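You operate a simulated robot arm through the tools that you are given. There is no shell and no other tool.

You run a simulated robot arm. Do the job below in one go: nothing can be reset, and whatever is moved stays where it is left.

## Task
Lay the yellow mat: plate, bowl on it, green napkin beside them, and push the yellow chair in.
Fine: plate and bowl from the serving tray.

It is judged by the outcome, as a careful person would: the job done as asked, and still so three seconds after it is handed in. It fails if anything else is knocked over, pushed out of place, dropped, spilled or broken. Flat cloth is picked up by pressing the open fingertips on it (5 to 10 N) and closing them slowly along it; thin cloth reads only 2 to 8 mm in the jaws.

## Robot
A 6-joint arm with a two-finger gripper, fixed in place. Base frame: the origin is at the foot of the arm, x ahead of it, y to its left, z up; the work surface is at about z = 75. Readings come in cm, degrees, newtons and seconds.
Its first joint turns from -166.0 to 166.0 degrees. Payload 3.43 kg.
The tool frame sits at the grasp point between the pads (the TCP): z along the fingers, y along the line on which they close. The tips reach 2 cm beyond it. The gripper opens to 19 cm. The gripper's body begins 24.8 cm behind the TCP.
Orientation is that of the tool frame in the base frame, as a unit quaternion [x, y, z, w]. With the fingers straight down and closing along the base's y, the tool's x points along the base's -x, its y along +y and its z along -z.

## Interface
- The arm moves only by the tool send_rows. Its arguments are lists of equal length, an entry for each row: "xyz": the shift along the base's x, y, z in cm, a list of three; "angular": the turn, a rotation vector about the base's x, y, z in degrees, a list of three; "grip": the opening, from 0 (shut) to 1 (fully open). In form: {"xyz": [[dx, dy, dz], ...], "angular": [[rx, ry, rz], ...], "grip": [grip, ...]}. A call has 1 to 20 rows; each row shifts and turns the commanded pose from where the row before left it. Rows are played at 5 a second. More than 5 cm and 8.6 degrees between two rows, or a gripper value outside its range, and nothing of the call is played. A pose out of reach is approached as far as the arm can. The call stops where the force on the tool passes 90 N (or 10 N more than at its start, if that is more) or the arm is blocked; 0.2 s more then pass. The fingers move at their own pace (about 15.3 cm/s each) and stop on an object; they squeeze with about 27 N. The grip force told is the motor's: it shows also when the fingers shut on nothing. Time passes only in rows, and 0.2 s behind the last, so rows that do not move let the fingers close. It gives the time, the measured TCP pose, the force on the tool (base axes), the opening and the grip force at its end, in the units of the frame above (readings bear some noise), with the torque about the TCP (base axes, N m) and any sound that the robot's microphone picked up.
- Cameras (640 x 400 px; columns grow to the right, rows downward): "scene" is fixed at [40.04, -65.11, 147.69]; the picture's right is [-0.46, 0.89, 0.00], its down [0.89, 0.46, -0.05] and it looks along [-0.05, -0.02, -1.00] (base axes); focal length 214 px, centre (320, 200). "wrist" rides on the gripper at [7, -0.8, -28.8] in the tool frame; the picture's right is [0.12, 0.99, 0.00], its down [-0.96, 0.12, -0.25] and it looks along [-0.25, 0.03, 0.97] (tool axes); focal length 261 px, centre (320, 200). There is no depth. A picture from a camera that has moved, and an enlarged one, comes with that camera's place and axes in the base frame and with its lens.
- get_image(camera): a new picture of that camera. The clock stands still meanwhile.
- lift_body(by): slides the trunk up (or, below 0, down) by that many cm; the arm rides with it, the base frame stays. It gives what a move gives, with no picture.
- close_up(camera, box): a new picture of the part [left, top, right, bottom] of that camera's present view, enlarged. The clock stands still meanwhile.
- finish_job(): hands the job in; it is judged then, once.

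Places have to be worked out from the pictures, the camera data and where the tool is seen. Open the gripper and draw the arm clear of the work before you hand the job in, unless the task says otherwise.

The tools are called after "Request:" as a command line: name --argument value ..., lists and objects as JSON in quotes. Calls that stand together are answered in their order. send_rows: Moves the arm, as the interface text tells. Its arguments: {"type":"object","properties":{"xyz":{"type":"array","items":{"type":"array","items":{"type":"number"}}},"angular":{"type":"array","items":{"type":"array","items":{"type":"number"}}},"grip":{"type":"array","items":{"type":"number"}}},"required":["xyz","angular","grip"]} The other tools are called the same way: lift_body (by) slides the trunk up or down; get_image (camera) takes a picture; close_up (camera, box) takes an enlarged picture of a part of a camera's view; finish_job () hands the job in.

At the start:

```text
t: 0.0
tcp_pos: [43.29, -45.05, 110.02]
ee_rot: [-0.001, 1.0, 0.0, 0.0]
ft_force: [0.3, -0.6, 0.7]
ft_torque: [0.02, 0.03, 0.01]
grip_width: 18.99
gripper_force: 0.1
trunk travel left (down, up): [-30.0, 14.0]
```

scene: 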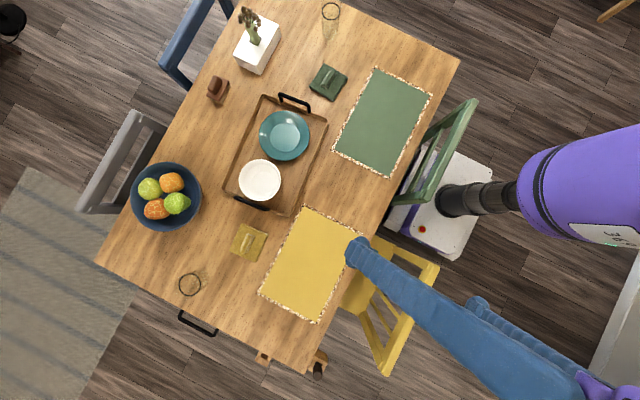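
wrist: 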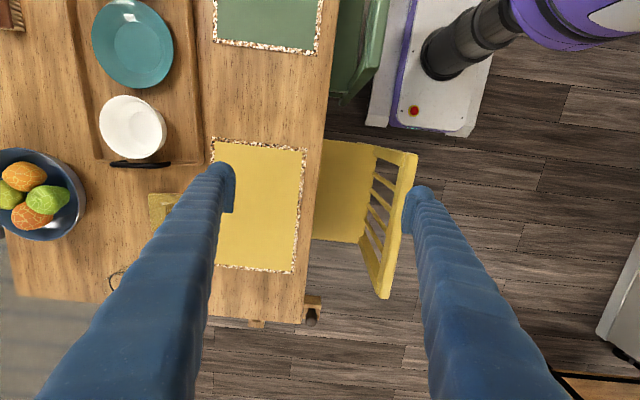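

I start with close looks at the tray, the napkins, the mat and the chair to size things up.

Request:
close_up --camera "scene" --box '[210, 80, 340, 220]'

Request:
close_up --camera "scene" --box '[290, 50, 370, 110]'

Request:
close_up --camera "scene" --box '[220, 195, 460, 385]'

Request:
close_up --camera "wrist" --box '[60, 0, 440, 320]'

```text
2.86 times, centred on (275, 150) of scene
camera zoom: at [40.04, -65.11, 147.69], right [-0.46, 0.89, 0.0], down [0.89, 0.46, -0.05], along [-0.05, -0.02, -1.0], focal length 613 px, centre (449, 343)
```

zoom: 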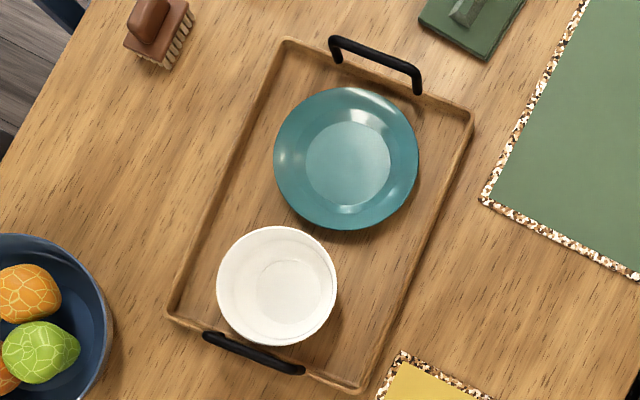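

```text
6.67 times, centred on (330, 80) of scene
camera zoom: at [40.04, -65.11, 147.69], right [-0.46, 0.89, 0.0], down [0.89, 0.46, -0.05], along [-0.05, -0.02, -1.0], focal length 1430 px, centre (253, 1000)
```

zoom: 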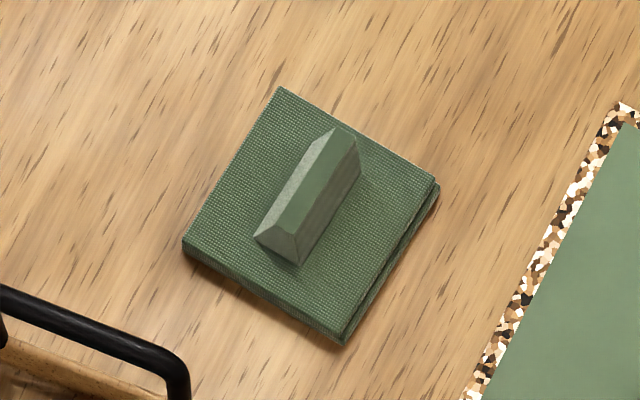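

```text
2.11 times, centred on (340, 290) of scene
camera zoom: at [40.04, -65.11, 147.69], right [-0.46, 0.89, 0.0], down [0.89, 0.46, -0.05], along [-0.05, -0.02, -1.0], focal length 452 px, centre (278, 10)
```

zoom: 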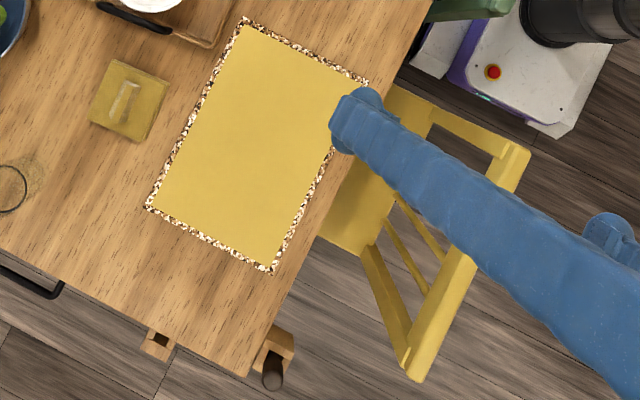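

```text
1.25 times, centred on (250, 160) of wrist
camera zoom: at [36.37, -45.94, 138.89], right [-0.12, 0.99, 0.0], down [0.96, 0.12, 0.25], along [0.25, 0.03, -0.97], focal length 326 px, centre (408, 250)
```

zoom: 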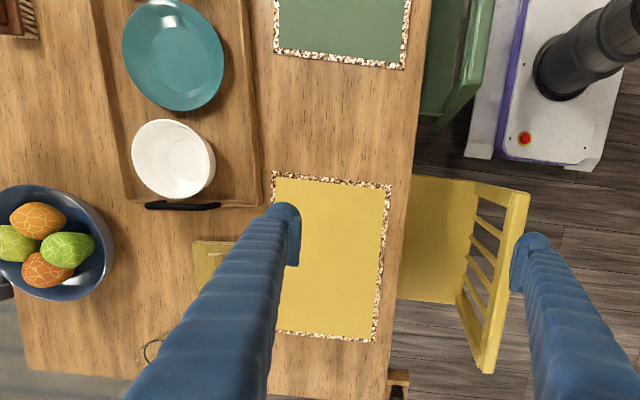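

The tray holds a teal plate (about (23,-87), rim z≈78) and a white bowl (about (40,-86), rim z≈80.6). The green napkin with a raised fold is near (-1.6,-83). The yellow mat spans roughly x 41–73 and y -71…-49. The yellow chair back is at y≈-24, about 11 cm further out than the green one. I'll do the chair first, so I'm moving the arm behind it and turning the gripper 90°.

Request:
send_rows --xyz '[[0, 3, 0], [0, 3, 0], [0, 3, 0], [0, 3, 0], [1, 3, 0], [2, 3, 0], [2, 3, 0], [2, 3, 0], [2, 3, 0], [2, 3, 0], [2.5, 1, 0], [0, 0, 0]]' --angular '[[0, 0, -8.2], [0, 0, -8.2], [0, 0, -8.2], [0, 0, -8.2], [0, 0, -8.2], [0, 0, -8.2], [0, 0, -8.2], [0, 0, -8.2], [0, 0, -8.2], [0, 0, -8.2], [0, 0, -8], [0, 0, 0]]' --grip '[0.5, 0.5, 0.5, 0.5, 0.5, 0.5, 0.5, 0.5, 0.5, 0.5, 0.5, 0.5]'

Request:
get_image --camera "scene"

Request:
get_image --camera "wrist"

```text
t: 2.6
tcp_pos: [56.96, -14.07, 110.15]
ee_rot: [0.708, 0.706, 0.0, 0.0]
ft_force: [0.2, 0.4, -0.5]
ft_torque: [0.02, -0.02, 0.0]
grip_width: 9.49
gripper_force: 0.0
trunk travel left (down, up): [-30.0, 14.0]
```

```text
taken
```

scene: 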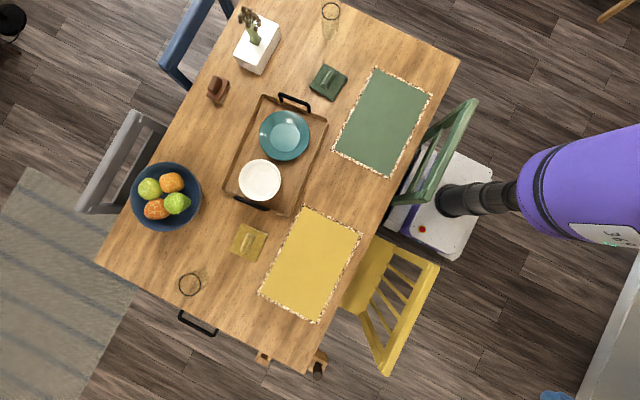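

```text
taken
camera wrist: at [56.15, -7.04, 138.99], right [0.99, 0.12, 0.0], down [0.11, -0.96, 0.25], along [0.03, -0.25, -0.97], focal length 261 px, centre (320, 200)
```

wrist: 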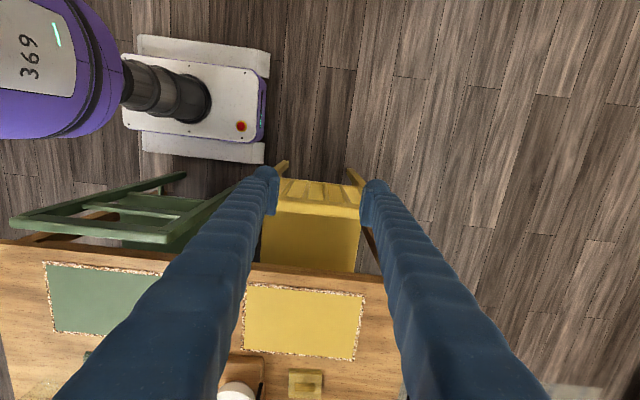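

The chair is now clear of the arm in the scene view. I take close-ups to see its back structure.

Request:
close_up --camera "scene" --box '[330, 220, 460, 390]'

Request:
close_up --camera "wrist" --box '[220, 130, 420, 290]'

```text
2.35 times, centred on (395, 305) of scene
camera zoom: at [40.04, -65.11, 147.69], right [-0.46, 0.89, 0.0], down [0.89, 0.46, -0.05], along [-0.05, -0.02, -1.0], focal length 505 px, centre (144, -47)
```

zoom: 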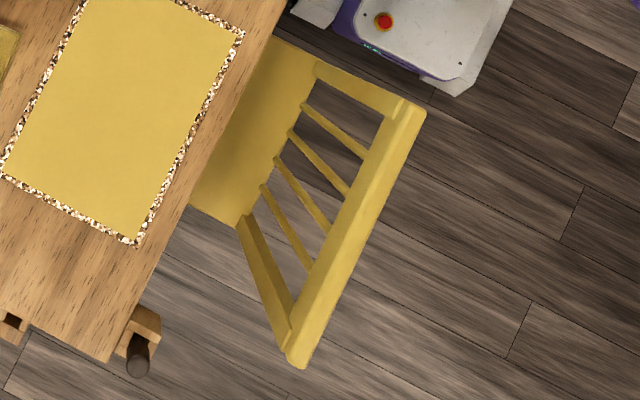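

```text
2.50 times, centred on (320, 210) of wrist
camera zoom: at [56.15, -7.04, 138.99], right [0.99, 0.12, 0.0], down [0.11, -0.96, 0.25], along [0.03, -0.25, -0.97], focal length 652 px, centre (320, 175)
```

zoom: 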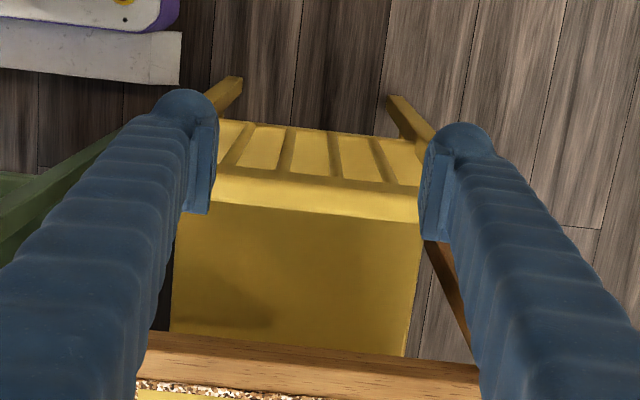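

The top rail's outer face is at y≈-22 and the seat's rear edge at y≈-24, z≈46. I'll push low at the seat edge so the chair doesn't tip. The space under the tool at y=-14 is clear, so I lower the trunk.

Request:
lift_body --by -30

```text
t: 5.6
tcp_pos: [56.9, -14.12, 80.26]
ee_rot: [0.707, 0.707, 0.0, 0.0]
ft_force: [-0.2, 0.2, 1.2]
ft_torque: [0.01, 0.01, 0.01]
grip_width: 9.49
gripper_force: 0.2
trunk travel left (down, up): [0.0, 44.0]
```

Trunk is down, with the TCP at z=80. I tilt the tips toward the chair by 12° and descend behind it to z≈44.

Request:
send_rows --xyz '[[0, 0.5, -4], [0, 0.5, -4], [0, 0, -4], [0, 0, -4], [0, 0, -4], [0, 0, -4], [0, 0, -4], [0, 0, -4], [0, 0, -4], [0, 0, 0]]' --angular '[[-6, 0, 0], [-6, 0, 0], [0, 0, 0], [0, 0, 0], [0, 0, 0], [0, 0, 0], [0, 0, 0], [0, 0, 0], [0, 0, 0], [0, 0, 0]]' --grip '[0.5, 0.5, 0.5, 0.5, 0.5, 0.5, 0.5, 0.5, 0.5, 0.5]'

Request:
get_image --camera "scene"

Request:
get_image --camera "wrist"

```text
t: 7.8
tcp_pos: [58.23, -13.23, 44.74]
ee_rot: [0.703, 0.704, -0.079, 0.067]
ft_force: [-0.3, 0.4, 0.1]
ft_torque: [0.01, 0.05, -0.05]
grip_width: 9.51
gripper_force: 0.1
out of reach, approached as far as the arm can: row 9
trunk travel left (down, up): [0.0, 44.0]
```

```text
taken
```

scene: 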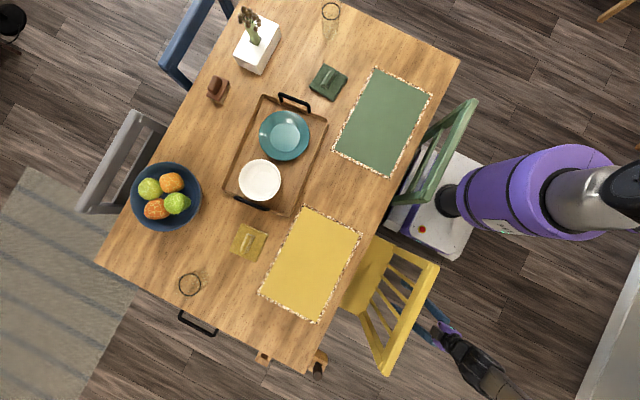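

```text
taken
camera wrist: at [57.76, -0.37, 71.44], right [0.99, 0.12, -0.04], down [0.12, -0.89, 0.44], along [0.01, -0.44, -0.9], focal length 261 px, centre (320, 200)
```

wrist: 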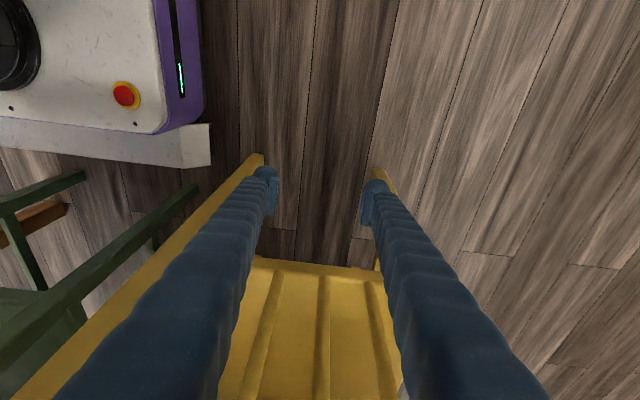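

The fingertips are at about seat-edge height (seat rear face ≈ z 41.6–44, y ≈ -24.8). I move toward the table until first contact.

Request:
send_rows --xyz '[[0, -2, 0], [0, -2, 0], [0, -2, 0], [0, -1, 0], [0, -1, 0], [0, -0.7, 0], [0, -0.7, 0], [0, -0.6, 0]]' --angular '[[0, 0, 0], [0, 0, 0], [0, 0, 0], [0, 0, 0], [0, 0, 0], [0, 0, 0], [0, 0, 0], [0, 0, 0]]' --grip '[0.5, 0.5, 0.5, 0.5, 0.5, 0.5, 0.5, 0.5]'

Request:
get_image --camera "wrist"

```text
t: 9.6
tcp_pos: [58.05, -23.09, 44.6]
ee_rot: [0.704, 0.703, -0.074, 0.074]
ft_force: [-0.5, 2.8, -1.2]
ft_torque: [0.03, -0.02, -0.07]
grip_width: 9.52
gripper_force: 0.1
trunk travel left (down, up): [0.0, 44.0]
```

```text
taken
camera wrist: at [57.26, -10.29, 71.39], right [0.99, 0.12, -0.03], down [0.12, -0.89, 0.44], along [0.03, -0.44, -0.9], focal length 261 px, centre (320, 200)
```

wrist: 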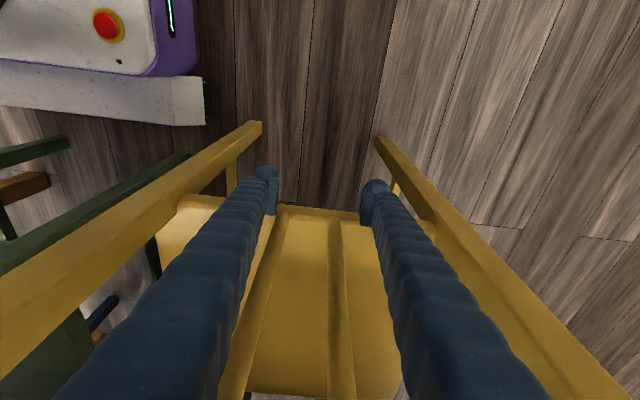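

There is a first light contact at the seat edge (2.8 N). I push on gently by 4 cm and check forces and tilt.

Request:
send_rows --xyz '[[0, -0.6, 0], [0, -0.6, 0], [0, -0.6, 0], [0, -0.6, 0], [0, -0.6, 0], [0, -0.6, 0], [0, -0.6, 0]]' --angular '[[0, 0, 0], [0, 0, 0], [0, 0, 0], [0, 0, 0], [0, 0, 0], [0, 0, 0], [0, 0, 0]]' --grip '[0.5, 0.5, 0.5, 0.5, 0.5, 0.5, 0.5]'

Request:
get_image --camera "wrist"

Request:
get_image --camera "scene"

```text
t: 11.2
tcp_pos: [57.99, -27.44, 44.69]
ee_rot: [0.703, 0.703, -0.075, 0.074]
ft_force: [-1.1, 1.6, -0.7]
ft_torque: [0.02, -0.05, -0.13]
grip_width: 9.53
gripper_force: 0.1
trunk travel left (down, up): [0.0, 44.0]
```

```text
taken
camera wrist: at [57.28, -14.48, 71.42], right [0.99, 0.12, -0.03], down [0.12, -0.89, 0.44], along [0.03, -0.44, -0.9], focal length 261 px, centre (320, 200)
```

wrist: 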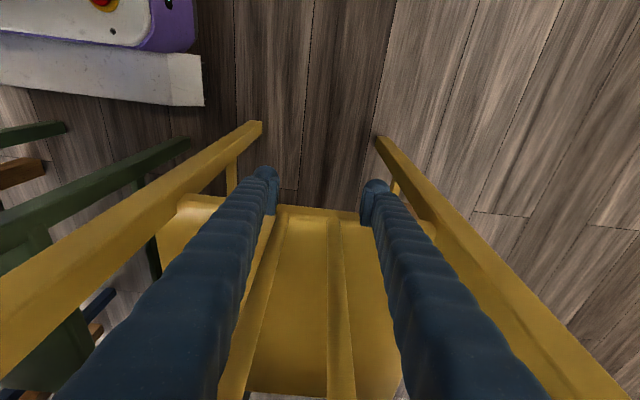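

```text
taken
```

scene: 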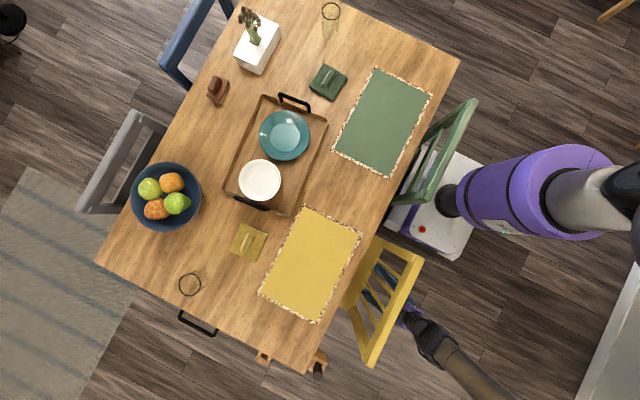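

The chair slides easily and stays upright and square. The top rail is now near y≈-28.5, so I push about 8.5 cm more, in two steps.

Request:
send_rows --xyz '[[0, -0.6, 0], [0, -0.6, 0], [0, -0.6, 0], [0, -0.6, 0], [0, -0.6, 0], [0, -0.6, 0], [0, -0.6, 0], [0, -0.6, 0], [0, -0.6, 0], [0, -0.6, 0]]' --angular '[[0, 0, 0], [0, 0, 0], [0, 0, 0], [0, 0, 0], [0, 0, 0], [0, 0, 0], [0, 0, 0], [0, 0, 0], [0, 0, 0], [0, 0, 0]]' --grip '[0.5, 0.5, 0.5, 0.5, 0.5, 0.5, 0.5, 0.5, 0.5, 0.5]'

Request:
get_image --camera "scene"

```text
t: 13.4
tcp_pos: [58.01, -33.27, 44.86]
ee_rot: [0.703, 0.703, -0.075, 0.073]
ft_force: [0.3, 4.0, -1.6]
ft_torque: [-0.01, 0.06, 0.12]
grip_width: 9.51
gripper_force: 0.0
trunk travel left (down, up): [0.0, 44.0]
```

```text
taken
```

scene: 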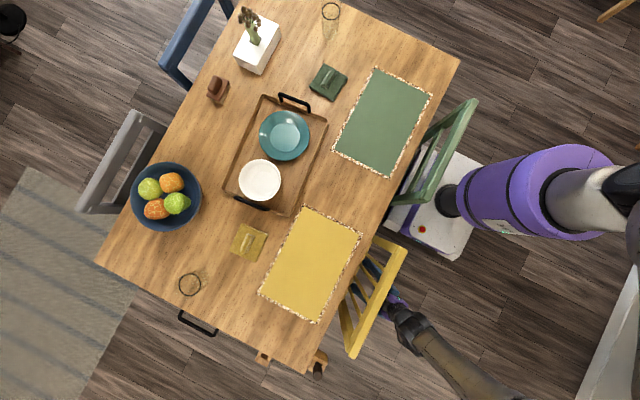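

The rail is near y≈-34, about level with the green chair. I push 4 cm more so the chair is properly in, leaving a few cm to the table edge.

Request:
send_rows --xyz '[[0, -0.6, 0], [0, -0.6, 0], [0, -0.6, 0], [0, -0.6, 0], [0, -0.6, 0], [0, -0.6, 0], [0, -0.4, 0]]' --angular '[[0, 0, 0], [0, 0, 0], [0, 0, 0], [0, 0, 0], [0, 0, 0], [0, 0, 0], [0, 0, 0]]' --grip '[0.5, 0.5, 0.5, 0.5, 0.5, 0.5, 0.5]'

Request:
get_image --camera "scene"

Request:
get_image --camera "wrist"

```text
t: 14.2
tcp_pos: [57.98, -33.93, 44.63]
ee_rot: [0.703, 0.704, -0.069, 0.069]
ft_force: [-0.9, 8.3, -1.5]
ft_torque: [0.01, -0.16, -0.49]
grip_width: 9.52
gripper_force: 0.0
trunk travel left (down, up): [0.0, 44.0]
stopped in row 4: the force on the tool passed its limit at 102 N (the readings are from after the stop); the commanded pose is now the measured one
```

```text
taken
```

scene: 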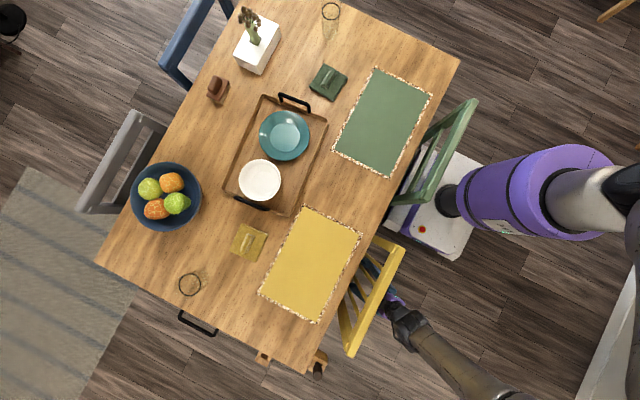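

```text
taken
camera wrist: at [57.17, -21.51, 71.39], right [0.99, 0.12, -0.02], down [0.12, -0.9, 0.43], along [0.03, -0.43, -0.9], focal length 261 px, centre (320, 200)
```

wrist: 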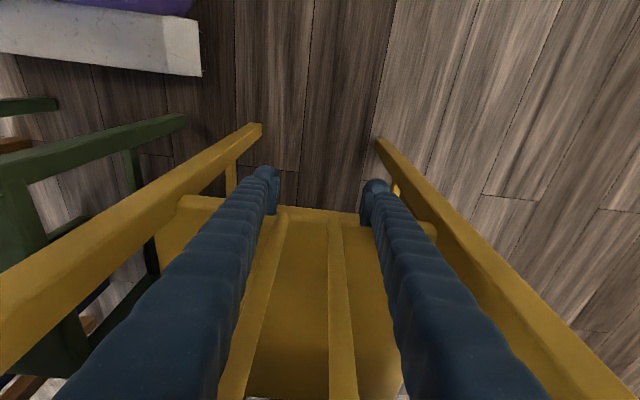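

The chair came up against its stop at about the same depth as the green chair (rail at y≈-35), so it's pushed in. The tabletop looks unshifted. I back away from it.

Request:
send_rows --xyz '[[0, 1, 0], [0, 3, 0], [0, 4, 0], [0, 4, 0], [0, 4, 0], [0, 4, 0], [0, 0, 4], [0, 0, 4], [0, 0, 4], [0, 0, 4], [0, 0, 4], [0, 0, 4], [0, 0, 4], [0, 0, 4], [0, 0, 4], [0, 0, 0]]' --angular '[[0, 0, 0], [0, 0, 0], [0, 0, 0], [0, 0, 0], [0, 0, 0], [0, 0, 0], [0, 0, 0], [0, 0, 0], [0, 0, 0], [0, 0, 0], [0, 0, 0], [0, 0, 0], [0, 0, 0], [5.6, 0, 0], [5.6, 0, 0], [0, 0, 0]]' --grip '[0.5, 0.5, 0.5, 0.5, 0.5, 0.5, 0.5, 0.5, 0.5, 0.5, 0.5, 0.5, 0.5, 0.5, 0.5, 0.5]'

Request:
lift_body --by 30

Request:
get_image --camera "scene"

```text
t: 17.6
tcp_pos: [58.42, -14.24, 80.85]
ee_rot: [0.707, 0.707, 0.0, 0.001]
ft_force: [-0.8, -0.7, 0.8]
ft_torque: [0.02, -0.04, -0.01]
grip_width: 9.5
gripper_force: 0.1
out of reach, approached as far as the arm can: row 6
trunk travel left (down, up): [0.0, 44.0]
```

```text
t: 20.6
tcp_pos: [58.49, -14.18, 110.95]
ee_rot: [0.706, 0.708, 0.0, 0.001]
ft_force: [-0.1, 0.4, 1.0]
ft_torque: [-0.02, 0.01, -0.04]
grip_width: 9.49
gripper_force: 0.0
trunk travel left (down, up): [-30.0, 14.0]
```

```text
taken
```

scene: 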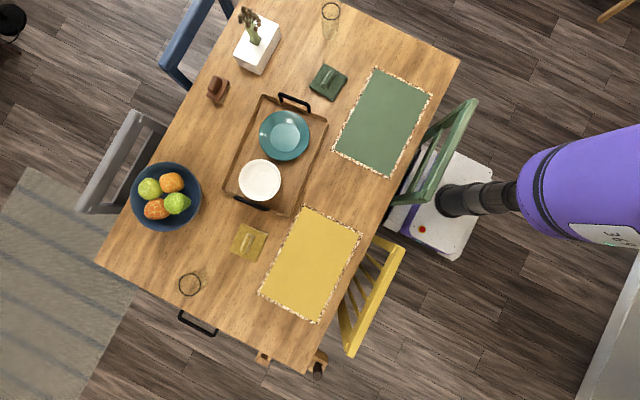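

The chair is in and the table is unchanged. Next is the plate: I move above it and turn the gripper so it closes at about 58° from x, which keeps the fingers clear of the tray walls.

Request:
send_rows --xyz '[[-1.96, -4.04, 0], [-1.96, -4.04, 0], [-1.96, -4.04, 0], [-1.96, -4.04, 0], [-1.96, -4.04, 0], [-1.96, -4.04, 0], [-1.96, -4.04, 0], [-1.96, -4.04, 0], [-1.96, -4.04, 0], [-1.96, -4.04, 0], [-1.96, -4.04, 0], [-1.96, -4.04, 0], [-1.96, -4.04, 0], [-1.96, -4.04, 0], [-1.96, -4.04, 0], [-1.96, -4.04, 0], [-1.96, -4.04, 0], [-1.96, -4.04, 0], [0, 0, 0]]' --angular '[[0, 0, 3.2], [0, 0, 3.2], [0, 0, 3.2], [0, 0, 3.2], [0, 0, 3.2], [0, 0, 3.2], [0, 0, 3.2], [0, 0, 3.2], [0, 0, 3.2], [0, 0, 3.2], [0, 0, 3.2], [0, 0, 3.2], [0, 0, 3.2], [0, 0, 3.2], [0, 0, 3.2], [0, 0, 3.2], [0, 0, 3.2], [0, 0, 3.3], [0, 0, 0]]' --grip '[0.6, 0.6, 0.6, 0.6, 0.6, 0.6, 0.8, 0.8, 0.8, 0.95, 0.95, 0.95, 0.95, 0.95, 0.95, 0.95, 0.95, 0.95, 0.95]'

Request:
get_image --camera "wrist"

Request:
get_image --camera "scene"

```text
t: 24.6
tcp_pos: [23.17, -86.84, 110.78]
ee_rot: [0.277, 0.961, 0.0, 0.0]
ft_force: [0.2, -0.2, -0.7]
ft_torque: [0.08, -0.01, -0.04]
grip_width: 18.06
gripper_force: 0.0
trunk travel left (down, up): [-30.0, 14.0]
```

```text
taken
camera wrist: at [16.77, -83.94, 139.63], right [0.43, 0.9, 0.0], down [0.88, -0.41, 0.25], along [0.23, -0.1, -0.97], focal length 261 px, centre (320, 200)
```

wrist: 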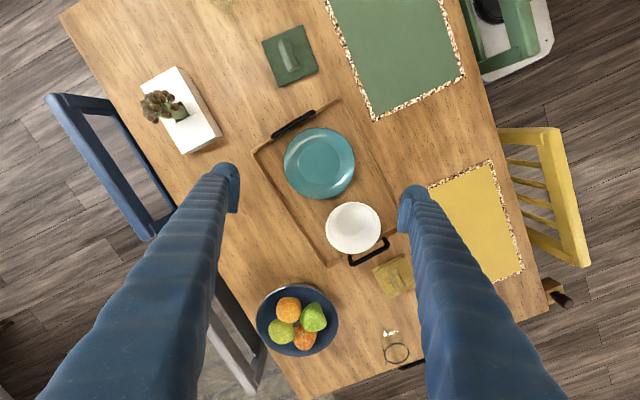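

```text
taken
```

scene: 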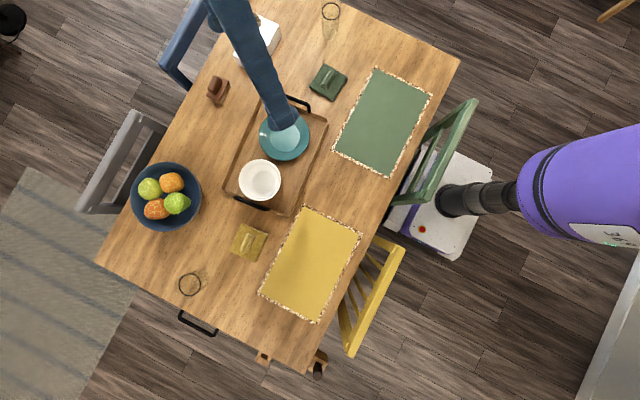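

The wrist view puts the plate at about (23.2,-86.6), right under the tool. I take a close-up to check the rim and wall clearances.

Request:
close_up --camera "wrist" --box '[240, 90, 420, 280]'

```text
2.11 times, centred on (330, 185) of wrist
camera zoom: at [16.77, -83.94, 139.63], right [0.43, 0.9, 0.0], down [0.88, -0.41, 0.25], along [0.23, -0.1, -0.97], focal length 549 px, centre (299, 232)
```

zoom: 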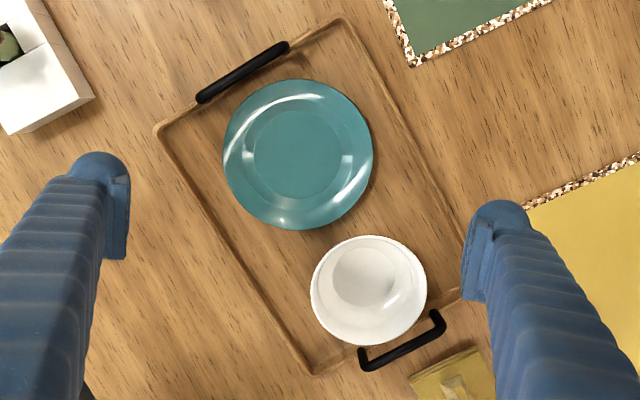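

The plate centre is (23.1,-86.6), diameter ≈16.6, rim z≈78–79.5. I open slightly more and descend to just above the rim to check alignment.

Request:
send_rows --xyz '[[0, 0.2, -4], [0, 0, -4], [0, 0, -4], [0, 0, -4], [0, 0, -4], [0, 0, -3.5], [0, 0, -2.5], [0, 0, 0]]' --angular '[[0, 0, 0], [0, 0, 0], [0, 0, 0], [0, 0, 0], [0, 0, 0], [0, 0, 0], [0, 0, 0], [0, 0, 0]]' --grip '[0.963, 0.963, 0.963, 0.963, 0.963, 0.963, 0.963, 0.963]'

Request:
get_image --camera "wrist"

Request:
close_up --camera "scene" --box '[220, 80, 350, 180]'

```text
t: 26.4
tcp_pos: [23.01, -86.72, 84.97]
ee_rot: [0.277, 0.961, 0.001, 0.002]
ft_force: [0.5, -1.3, 0.4]
ft_torque: [-0.02, -0.03, 0.02]
grip_width: 18.3
gripper_force: 0.0
trunk travel left (down, up): [-30.0, 14.0]
```

```text
taken
camera wrist: at [16.63, -83.73, 113.72], right [0.43, 0.9, 0.0], down [0.87, -0.42, 0.25], along [0.23, -0.11, -0.97], focal length 261 px, centre (320, 200)
```

wrist: 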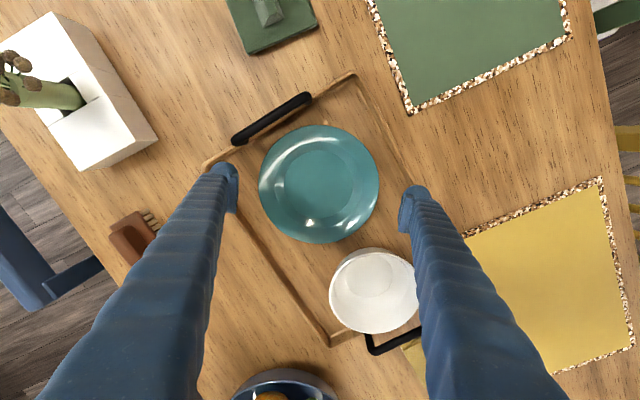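

```text
4.00 times, centred on (285, 130) of scene
camera zoom: at [40.04, -65.11, 147.69], right [-0.46, 0.89, 0.0], down [0.89, 0.46, -0.05], along [-0.05, -0.02, -1.0], focal length 858 px, centre (460, 480)
```

zoom: 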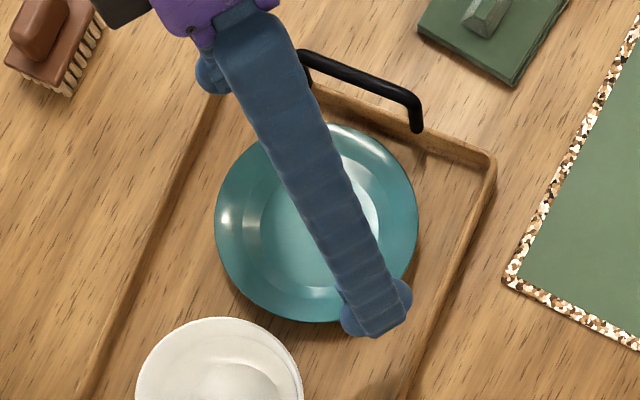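

Aligned: the plate centre in this view is (23.0,-86.8) and the TCP is at (23.0,-86.7). I lower the fingers around the plate rim to TCP z≈78.9.

Request:
send_rows --xyz '[[0, 0, -2], [0, 0, -1.5], [0, 0, -1], [0, 0, -0.8], [0, 0, -0.5], [0, 0, -0.3], [0, 0, 0]]' --angular '[[0, 0, 0], [0, 0, 0], [0, 0, 0], [0, 0, 0], [0, 0, 0], [0, 0, 0], [0, 0, 0]]' --grip '[0.963, 0.963, 0.963, 0.963, 0.963, 0.963, 0.963]'

Request:
get_image --camera "wrist"

Request:
close_up --camera "scene" --box '[220, 80, 350, 180]'

```text
t: 28.0
tcp_pos: [23.25, -86.65, 78.81]
ee_rot: [0.277, 0.961, 0.0, 0.0]
ft_force: [0.4, 0.0, 0.6]
ft_torque: [0.01, 0.0, 0.05]
grip_width: 18.31
gripper_force: 0.1
trunk travel left (down, up): [-30.0, 14.0]
```

```text
taken
camera wrist: at [16.72, -83.68, 107.55], right [0.43, 0.9, 0.0], down [0.88, -0.42, 0.25], along [0.23, -0.1, -0.97], focal length 261 px, centre (320, 200)
```

wrist: 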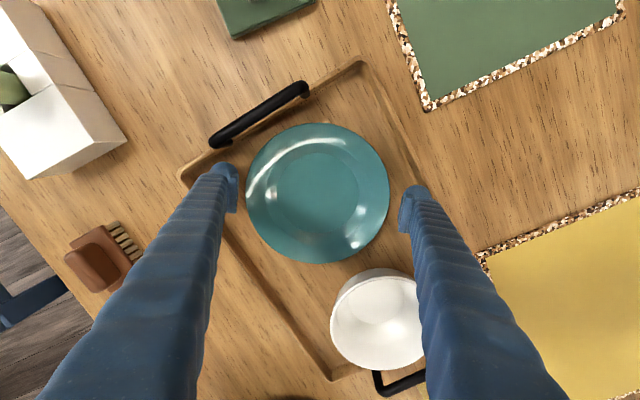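

```text
4.00 times, centred on (285, 130) of scene
camera zoom: at [40.04, -65.11, 147.69], right [-0.46, 0.89, 0.0], down [0.89, 0.46, -0.05], along [-0.05, -0.02, -1.0], focal length 858 px, centre (460, 480)
```

zoom: 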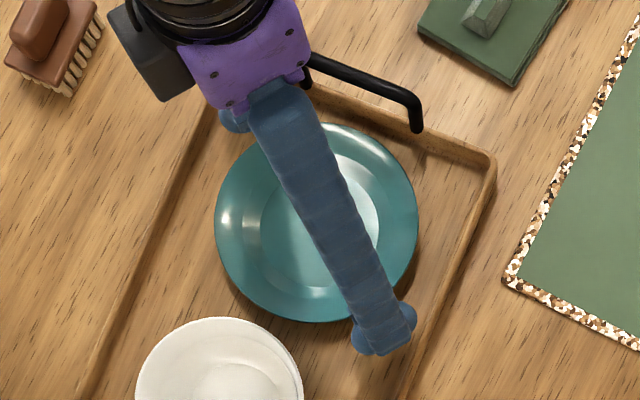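

Fingers flank the plate evenly with no contact. I go 0.4 cm lower for a fuller bite, then close slowly.

Request:
send_rows --xyz '[[0, 0, -0.2], [0, 0, -0.2], [0, 0, 0], [0, 0, 0], [0, 0, 0], [0, 0, 0], [0, 0, 0]]' --angular '[[0, 0, 0], [0, 0, 0], [0, 0, 0], [0, 0, 0], [0, 0, 0], [0, 0, 0], [0, 0, 0]]' --grip '[0.963, 0.963, 0.92, 0.89, 0.86, 0.83, 0.8]'

Request:
get_image --camera "wrist"

```text
t: 29.6
tcp_pos: [23.16, -86.64, 78.44]
ee_rot: [0.277, 0.961, 0.001, 0.001]
ft_force: [1.1, -2.6, 6.2]
ft_torque: [-0.01, 0.02, -0.06]
grip_width: 16.49
gripper_force: 26.6
trunk travel left (down, up): [-30.0, 14.0]
```

```text
taken
camera wrist: at [16.76, -83.68, 107.22], right [0.43, 0.9, 0.0], down [0.87, -0.42, 0.25], along [0.23, -0.11, -0.97], focal length 261 px, centre (320, 200)
```

wrist: 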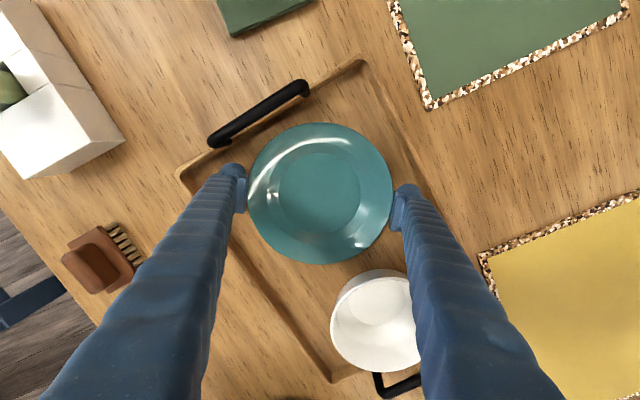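

The plate is held (16.5 cm wide, 27 N). I lift it slowly straight up.

Request:
send_rows --xyz '[[0, 0, 0.3], [0, 0, 0.5], [0, 0, 0.7], [0, 0, 1], [0, 0, 1.5], [0, 0, 2], [0, 0, 2], [0, 0, 2], [0, 0, 0]]' --angular '[[0, 0, 0], [0, 0, 0], [0, 0, 0], [0, 0, 0], [0, 0, 0], [0, 0, 0], [0, 0, 0], [0, 0, 0], [0, 0, 0]]' --grip '[0.75, 0.75, 0.75, 0.75, 0.75, 0.75, 0.75, 0.75, 0.75]'

Request:
get_image --camera "wrist"

Request:
get_image --camera "scene"

```text
t: 31.6
tcp_pos: [23.12, -86.54, 88.35]
ee_rot: [0.278, 0.961, 0.002, 0.0]
ft_force: [0.5, 0.1, 0.6]
ft_torque: [0.0, -0.01, -0.01]
grip_width: 14.24
gripper_force: 0.1
trunk travel left (down, up): [-30.0, 14.0]
```

```text
taken
camera wrist: at [16.75, -83.64, 117.12], right [0.43, 0.9, 0.0], down [0.88, -0.42, 0.25], along [0.23, -0.1, -0.97], focal length 261 px, centre (320, 200)
```

wrist: 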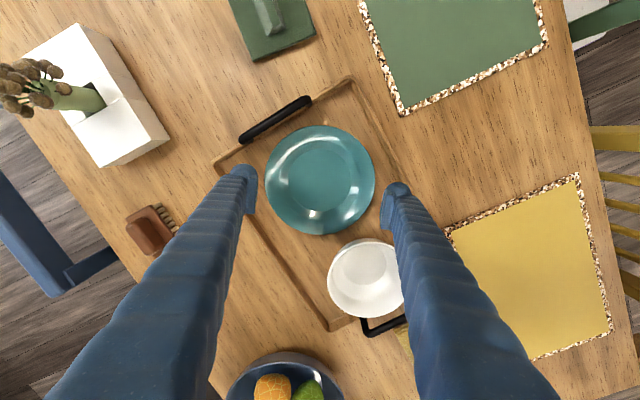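

```text
taken
```

scene: 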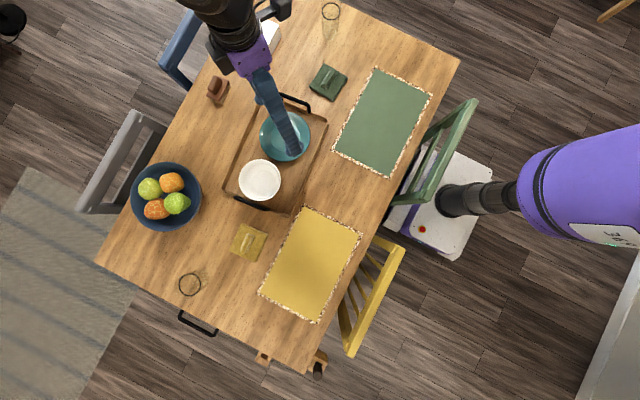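

The plate slipped out during the lift and is still in the tray in the same place (about (23.2,-86.5)). The fingertips probably caught only the very edge. I reopen, recentre and descend again, looking for the tray floor in small steps.

Request:
send_rows --xyz '[[0, 0, 0], [0, 0, 0], [0, 0, -3], [0, 0, -3], [0, 0, -2], [0, 0, -1], [0, 0, -0.6], [0, 0, 0]]' --angular '[[0, 0, 0], [0, 0, 0], [0, 0, 0], [0, 0, 0], [0, 0, 0], [0, 0, 0], [0, 0, 0], [0, 0, 0]]' --grip '[0.963, 0.963, 0.963, 0.963, 0.963, 0.963, 0.963, 0.963]'

Request:
send_rows --xyz '[[0, 0, -0.2], [0, 0, -0.2], [0, 0, 0]]' --angular '[[0, 0, 0], [0, 0, 0], [0, 0, 0]]' --grip '[0.963, 0.963, 0.963]'

```text
t: 33.4
tcp_pos: [23.07, -86.65, 78.78]
ee_rot: [0.277, 0.961, 0.001, 0.0]
ft_force: [-0.7, -0.6, 0.1]
ft_torque: [-0.01, 0.01, 0.03]
grip_width: 18.31
gripper_force: 0.0
trunk travel left (down, up): [-30.0, 14.0]
```

```text
t: 34.2
tcp_pos: [23.21, -86.61, 78.36]
ee_rot: [0.277, 0.961, 0.0, 0.001]
ft_force: [-0.4, -0.7, 0.5]
ft_torque: [-0.02, -0.03, 0.0]
grip_width: 18.31
gripper_force: 0.1
trunk travel left (down, up): [-30.0, 14.0]
```

No contact yet at z=78.36, so the earlier upward force came from the squeeze, not the floor. I go down in further small steps.

Request:
send_rows --xyz '[[0, 0, -0.15], [0, 0, -0.15], [0, 0, 0]]' --angular '[[0, 0, 0], [0, 0, 0], [0, 0, 0]]' --grip '[0.963, 0.963, 0.963]'

Request:
send_rows --xyz '[[0, 0, -0.15], [0, 0, -0.15], [0, 0, 0]]' --angular '[[0, 0, 0], [0, 0, 0], [0, 0, 0]]' --grip '[0.963, 0.963, 0.963]'

```text
t: 35.0
tcp_pos: [23.15, -86.67, 78.14]
ee_rot: [0.277, 0.961, 0.001, 0.0]
ft_force: [0.2, -0.2, -0.5]
ft_torque: [-0.02, 0.03, -0.02]
grip_width: 18.32
gripper_force: 0.1
trunk travel left (down, up): [-30.0, 14.0]
```

```text
t: 35.8
tcp_pos: [23.19, -86.83, 77.81]
ee_rot: [0.277, 0.961, 0.001, 0.0]
ft_force: [0.1, -0.3, 0.7]
ft_torque: [-0.01, 0.02, -0.02]
grip_width: 18.3
gripper_force: 0.0
trunk travel left (down, up): [-30.0, 14.0]
```

Still free at tip z≈75.8. Two more small steps.

Request:
send_rows --xyz '[[0, 0, -0.15], [0, 0, -0.1], [0, 0, 0]]' --angular '[[0, 0, 0], [0, 0, 0], [0, 0, 0]]' --grip '[0.963, 0.963, 0.963]'

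Request:
get_image --camera "wrist"

```text
t: 36.6
tcp_pos: [23.14, -86.6, 77.61]
ee_rot: [0.277, 0.961, 0.0, 0.001]
ft_force: [0.5, 0.8, 1.2]
ft_torque: [-0.01, 0.0, 0.01]
grip_width: 18.32
gripper_force: 0.2
trunk travel left (down, up): [-30.0, 14.0]
```

```text
taken
camera wrist: at [16.76, -83.67, 106.3], right [0.43, 0.9, 0.0], down [0.88, -0.42, 0.25], along [0.23, -0.1, -0.97], focal length 261 px, centre (320, 200)
```

wrist: 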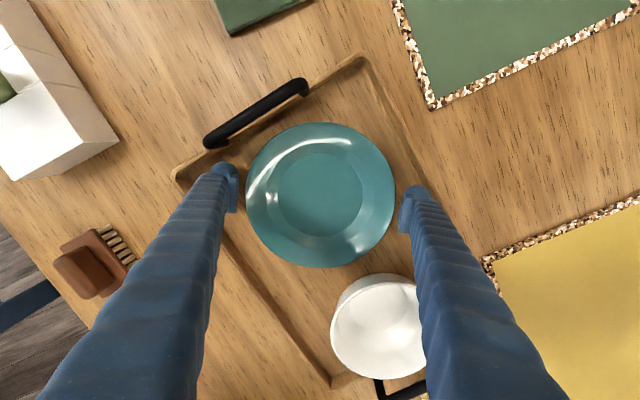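

The tips are now near the tray floor. I close on the rim here and read the result before lifting.

Request:
send_rows --xyz '[[0, 0, 0], [0, 0, 0], [0, 0, 0], [0, 0, 0], [0, 0, 0], [0, 0, 0]]' --angular '[[0, 0, 0], [0, 0, 0], [0, 0, 0], [0, 0, 0], [0, 0, 0], [0, 0, 0]]' --grip '[0.92, 0.88, 0.84, 0.8, 0.7, 0.7]'

Request:
send_rows --xyz '[[0, 0, 0.2], [0, 0, 0.2], [0, 0, 0.2], [0, 0, 0]]' --angular '[[0, 0, 0], [0, 0, 0], [0, 0, 0], [0, 0, 0]]' --grip '[0.7, 0.7, 0.7, 0.7]'

Request:
get_image --camera "wrist"

```text
t: 38.0
tcp_pos: [23.22, -86.65, 77.49]
ee_rot: [0.278, 0.961, 0.001, 0.001]
ft_force: [0.0, 0.7, 1.4]
ft_torque: [0.02, -0.01, -0.02]
grip_width: 16.78
gripper_force: 27.0
trunk travel left (down, up): [-30.0, 14.0]
```

```text
t: 39.0
tcp_pos: [23.08, -86.65, 78.03]
ee_rot: [0.277, 0.961, 0.0, 0.0]
ft_force: [0.4, -0.1, -2.2]
ft_torque: [0.0, 0.02, 0.01]
grip_width: 16.78
gripper_force: 27.0
trunk travel left (down, up): [-30.0, 14.0]
```

```text
taken
camera wrist: at [16.74, -83.71, 106.88], right [0.43, 0.9, 0.0], down [0.88, -0.42, 0.25], along [0.23, -0.1, -0.97], focal length 261 px, centre (320, 200)
```

wrist: 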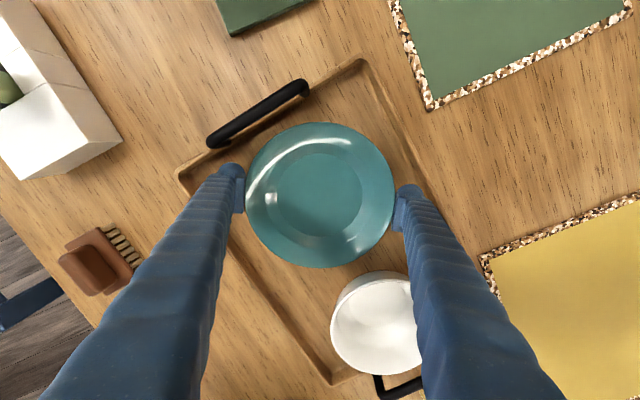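

The width is now 16.8 cm, a better bite, and the tool carries about 3 N, so the plate is lifting with the fingers. I raise it gently further.

Request:
send_rows --xyz '[[0, 0, 0.3], [0, 0, 0.4], [0, 0, 0.5], [0, 0, 0.6], [0, 0, 0.6], [0, 0, 0.6], [0, 0, 0]]' --angular '[[0, 0, 0], [0, 0, 0], [0, 0, 0], [0, 0, 0], [0, 0, 0], [0, 0, 0], [0, 0, 0]]' --grip '[0.7, 0.7, 0.7, 0.7, 0.7, 0.7, 0.7]'

Request:
get_image --camera "wrist"

Request:
close_up --camera "scene" --box '[220, 80, 350, 180]'

```text
t: 40.6
tcp_pos: [23.11, -86.59, 81.04]
ee_rot: [0.277, 0.961, 0.001, 0.0]
ft_force: [0.3, -0.6, -2.8]
ft_torque: [0.01, 0.0, -0.01]
grip_width: 16.82
gripper_force: 27.0
trunk travel left (down, up): [-30.0, 14.0]
```

```text
taken
camera wrist: at [16.74, -83.68, 109.88], right [0.43, 0.9, 0.0], down [0.88, -0.42, 0.25], along [0.23, -0.1, -0.97], focal length 261 px, centre (320, 200)
```

wrist: 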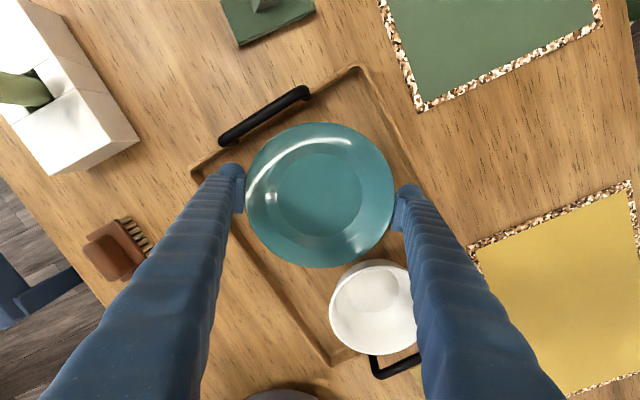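

```text
4.00 times, centred on (285, 130) of scene
camera zoom: at [40.04, -65.11, 147.69], right [-0.46, 0.89, 0.0], down [0.89, 0.46, -0.05], along [-0.05, -0.02, -1.0], focal length 858 px, centre (460, 480)
```

zoom: 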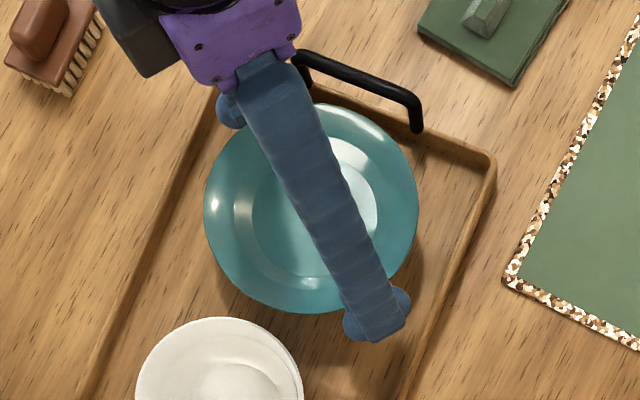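

The plate is held level with a steady 2.8 N load. I raise it well above everything and carry it smoothly to above the mat, aiming for (53.5,-60) to leave room for the napkin at the +x end.

Request:
send_rows --xyz '[[0, 0, 0.8], [0, 0, 1.5], [0, 0, 2], [0, 0, 2], [0, 0, 2], [0, 0, 2], [0, 0, 1], [0, 0, 0.5], [0, 0, 0]]' --angular '[[0, 0, 0], [0, 0, 0], [0, 0, 0], [0, 0, 0], [0, 0, 0], [0, 0, 0], [0, 0, 0], [0, 0, 0], [0, 0, 0]]' --grip '[0.7, 0.7, 0.7, 0.7, 0.7, 0.7, 0.7, 0.7, 0.7]'

Request:
send_rows --xyz '[[0.6, 0.52, 0], [1.2, 1.05, 0], [1.8, 1.58, 0], [2.2, 1.92, 0], [2.2, 1.92, 0], [2.2, 1.92, 0], [2.2, 1.92, 0], [2.2, 1.92, 0], [2.2, 1.92, 0], [2.2, 1.92, 0], [2.2, 1.92, 0], [2.2, 1.92, 0], [2.2, 1.92, 0], [1.8, 1.58, 0], [1.6, 1.4, 0], [1.0, 0.9, 0], [0.4, 0.37, 0], [0, 0, 0]]' --angular '[[0, 0, 0], [0, 0, 0], [0, 0, 0], [0, 0, 0], [0, 0, 0], [0, 0, 0], [0, 0, 0], [0, 0, 0], [0, 0, 0], [0, 0, 0], [0, 0, 0], [0, 0, 0], [0, 0, 0], [0, 0, 0], [0, 0, 0], [0, 0, 0], [0, 0, 0], [0, 0, 0]]' --grip '[0.7, 0.7, 0.7, 0.7, 0.7, 0.7, 0.7, 0.7, 0.7, 0.7, 0.7, 0.7, 0.7, 0.7, 0.7, 0.7, 0.7, 0.7]'

Request:
get_image --camera "wrist"

Request:
get_image --camera "scene"

```text
t: 42.6
tcp_pos: [23.19, -86.81, 92.91]
ee_rot: [0.277, 0.961, 0.0, 0.001]
ft_force: [0.7, -0.2, -3.1]
ft_torque: [-0.01, 0.04, 0.03]
grip_width: 16.77
gripper_force: 26.6
trunk travel left (down, up): [-30.0, 14.0]
```

```text
t: 46.4
tcp_pos: [53.65, -59.99, 92.84]
ee_rot: [0.277, 0.961, 0.0, 0.0]
ft_force: [-0.1, 0.5, -3.3]
ft_torque: [-0.01, 0.01, -0.01]
grip_width: 16.77
gripper_force: 27.4
trunk travel left (down, up): [-30.0, 14.0]
```

```text
taken
camera wrist: at [47.26, -57.06, 121.63], right [0.43, 0.9, 0.0], down [0.88, -0.42, 0.25], along [0.23, -0.1, -0.97], focal length 261 px, centre (320, 200)
```

wrist: 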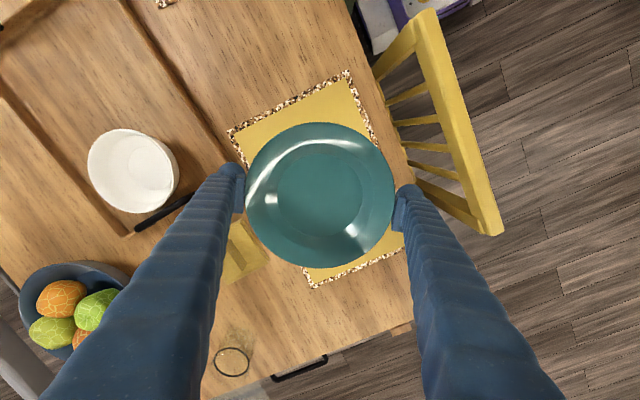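

```text
taken
```

scene: 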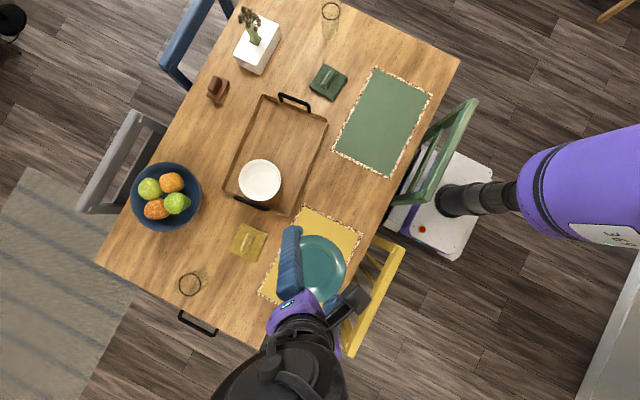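

The plate hangs level over the mat with the load unchanged. I lower it in stages to just above the mat.

Request:
send_rows --xyz '[[-0.1, 0, -1], [0, 0, -2], [0, 0, -2.5], [0, 0, -2.5], [0, 0, -2.5], [0, 0, -2], [0, 0, -1], [0, 0, -0.8], [0, 0, 0]]' --angular '[[0, 0, 0], [0, 0, 0], [0, 0, 0], [0, 0, 0], [0, 0, 0], [0, 0, 0], [0, 0, 0], [0, 0, 0], [0, 0, 0]]' --grip '[0.7, 0.7, 0.7, 0.7, 0.7, 0.7, 0.7, 0.7, 0.7]'

Request:
send_rows --xyz '[[0, 0, -0.25], [0, 0, -0.25], [0, 0, 0]]' --angular '[[0, 0, 0], [0, 0, 0], [0, 0, 0]]' --grip '[0.7, 0.7, 0.7]'

```text
t: 48.4
tcp_pos: [53.43, -60.11, 78.55]
ee_rot: [0.277, 0.961, 0.001, -0.001]
ft_force: [0.2, -0.5, -2.0]
ft_torque: [-0.01, -0.02, -0.02]
grip_width: 16.77
gripper_force: 26.9
trunk travel left (down, up): [-30.0, 14.0]
```

```text
t: 49.2
tcp_pos: [53.45, -60.17, 78.04]
ee_rot: [0.277, 0.961, 0.002, -0.001]
ft_force: [0.3, 0.6, -2.8]
ft_torque: [-0.03, 0.0, -0.01]
grip_width: 16.81
gripper_force: 26.7
trunk travel left (down, up): [-30.0, 14.0]
```

Still fully carried at z=78.0. I lower in smaller steps, watching the vertical force.

Request:
send_rows --xyz '[[0, 0, -0.15], [0, 0, -0.15], [0, 0, 0]]' --angular '[[0, 0, 0], [0, 0, 0], [0, 0, 0]]' --grip '[0.7, 0.7, 0.7]'

Request:
send_rows --xyz '[[0, 0, -0.15], [0, 0, -0.1], [0, 0, 0]]' --angular '[[0, 0, 0], [0, 0, 0], [0, 0, 0]]' --grip '[0.7, 0.7, 0.7]'

```text
t: 50.0
tcp_pos: [53.42, -60.13, 77.68]
ee_rot: [0.277, 0.961, 0.001, 0.0]
ft_force: [0.1, -0.1, -3.9]
ft_torque: [0.0, 0.05, -0.01]
grip_width: 16.79
gripper_force: 26.9
trunk travel left (down, up): [-30.0, 14.0]
```

```text
t: 50.8
tcp_pos: [53.45, -60.14, 77.49]
ee_rot: [0.278, 0.961, 0.0, 0.0]
ft_force: [-0.5, -0.1, -3.5]
ft_torque: [0.01, 0.0, -0.01]
grip_width: 16.79
gripper_force: 26.2
trunk travel left (down, up): [-30.0, 14.0]
```

Request:
send_rows --xyz '[[0, 0, -0.1], [0, 0, -0.1], [0, 0, 0]]' --angular '[[0, 0, 0], [0, 0, 0], [0, 0, 0]]' --grip '[0.7, 0.7, 0.7]'

Request:
send_rows --xyz '[[0, 0, -0.1], [0, 0, -0.1], [0, 0, 0]]' --angular '[[0, 0, 0], [0, 0, 0], [0, 0, 0]]' --grip '[0.7, 0.7, 0.7]'

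```text
t: 51.6
tcp_pos: [53.48, -60.07, 77.46]
ee_rot: [0.277, 0.961, 0.0, 0.0]
ft_force: [0.6, 0.7, -1.8]
ft_torque: [-0.02, -0.05, 0.0]
grip_width: 16.77
gripper_force: 27.1
trunk travel left (down, up): [-30.0, 14.0]
```

```text
t: 52.4
tcp_pos: [53.53, -60.08, 77.25]
ee_rot: [0.277, 0.961, 0.0, 0.002]
ft_force: [-1.1, 2.7, 17.7]
ft_torque: [0.04, 0.05, -0.13]
grip_width: 16.81
gripper_force: 26.6
trunk travel left (down, up): [-30.0, 14.0]
```

Seated, with force now +17.7 N. I ease up 0.1 cm and open the fingers to 18.6 cm.

Request:
send_rows --xyz '[[0, 0, 0.1], [0, 0, 0]]' --angular '[[0, 0, 0], [0, 0, 0]]' --grip '[0.7, 0.7]'

Request:
send_rows --xyz '[[0, 0, 0], [0, 0, 0], [0, 0, 0], [0, 0, 0]]' --angular '[[0, 0, 0], [0, 0, 0], [0, 0, 0], [0, 0, 0]]' --grip '[0.9, 0.93, 0.98, 0.98]'

Request:
get_image --camera "wrist"

```text
t: 53.0
tcp_pos: [53.56, -60.03, 77.46]
ee_rot: [0.278, 0.961, 0.001, 0.001]
ft_force: [2.0, -2.7, 12.6]
ft_torque: [-0.17, -0.1, -0.04]
grip_width: 16.79
gripper_force: 26.9
trunk travel left (down, up): [-30.0, 14.0]
```

```text
t: 54.0
tcp_pos: [53.49, -60.1, 77.23]
ee_rot: [0.277, 0.961, 0.001, 0.0]
ft_force: [0.1, 0.2, 0.5]
ft_torque: [0.0, -0.07, -0.02]
grip_width: 18.61
gripper_force: 0.1
trunk travel left (down, up): [-30.0, 14.0]
```

```text
taken
camera wrist: at [47.08, -57.04, 105.99], right [0.43, 0.9, 0.0], down [0.88, -0.42, 0.25], along [0.23, -0.1, -0.97], focal length 261 px, centre (320, 200)
```

wrist: 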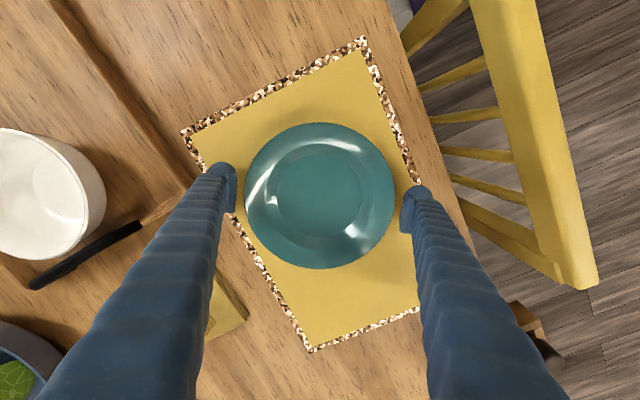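

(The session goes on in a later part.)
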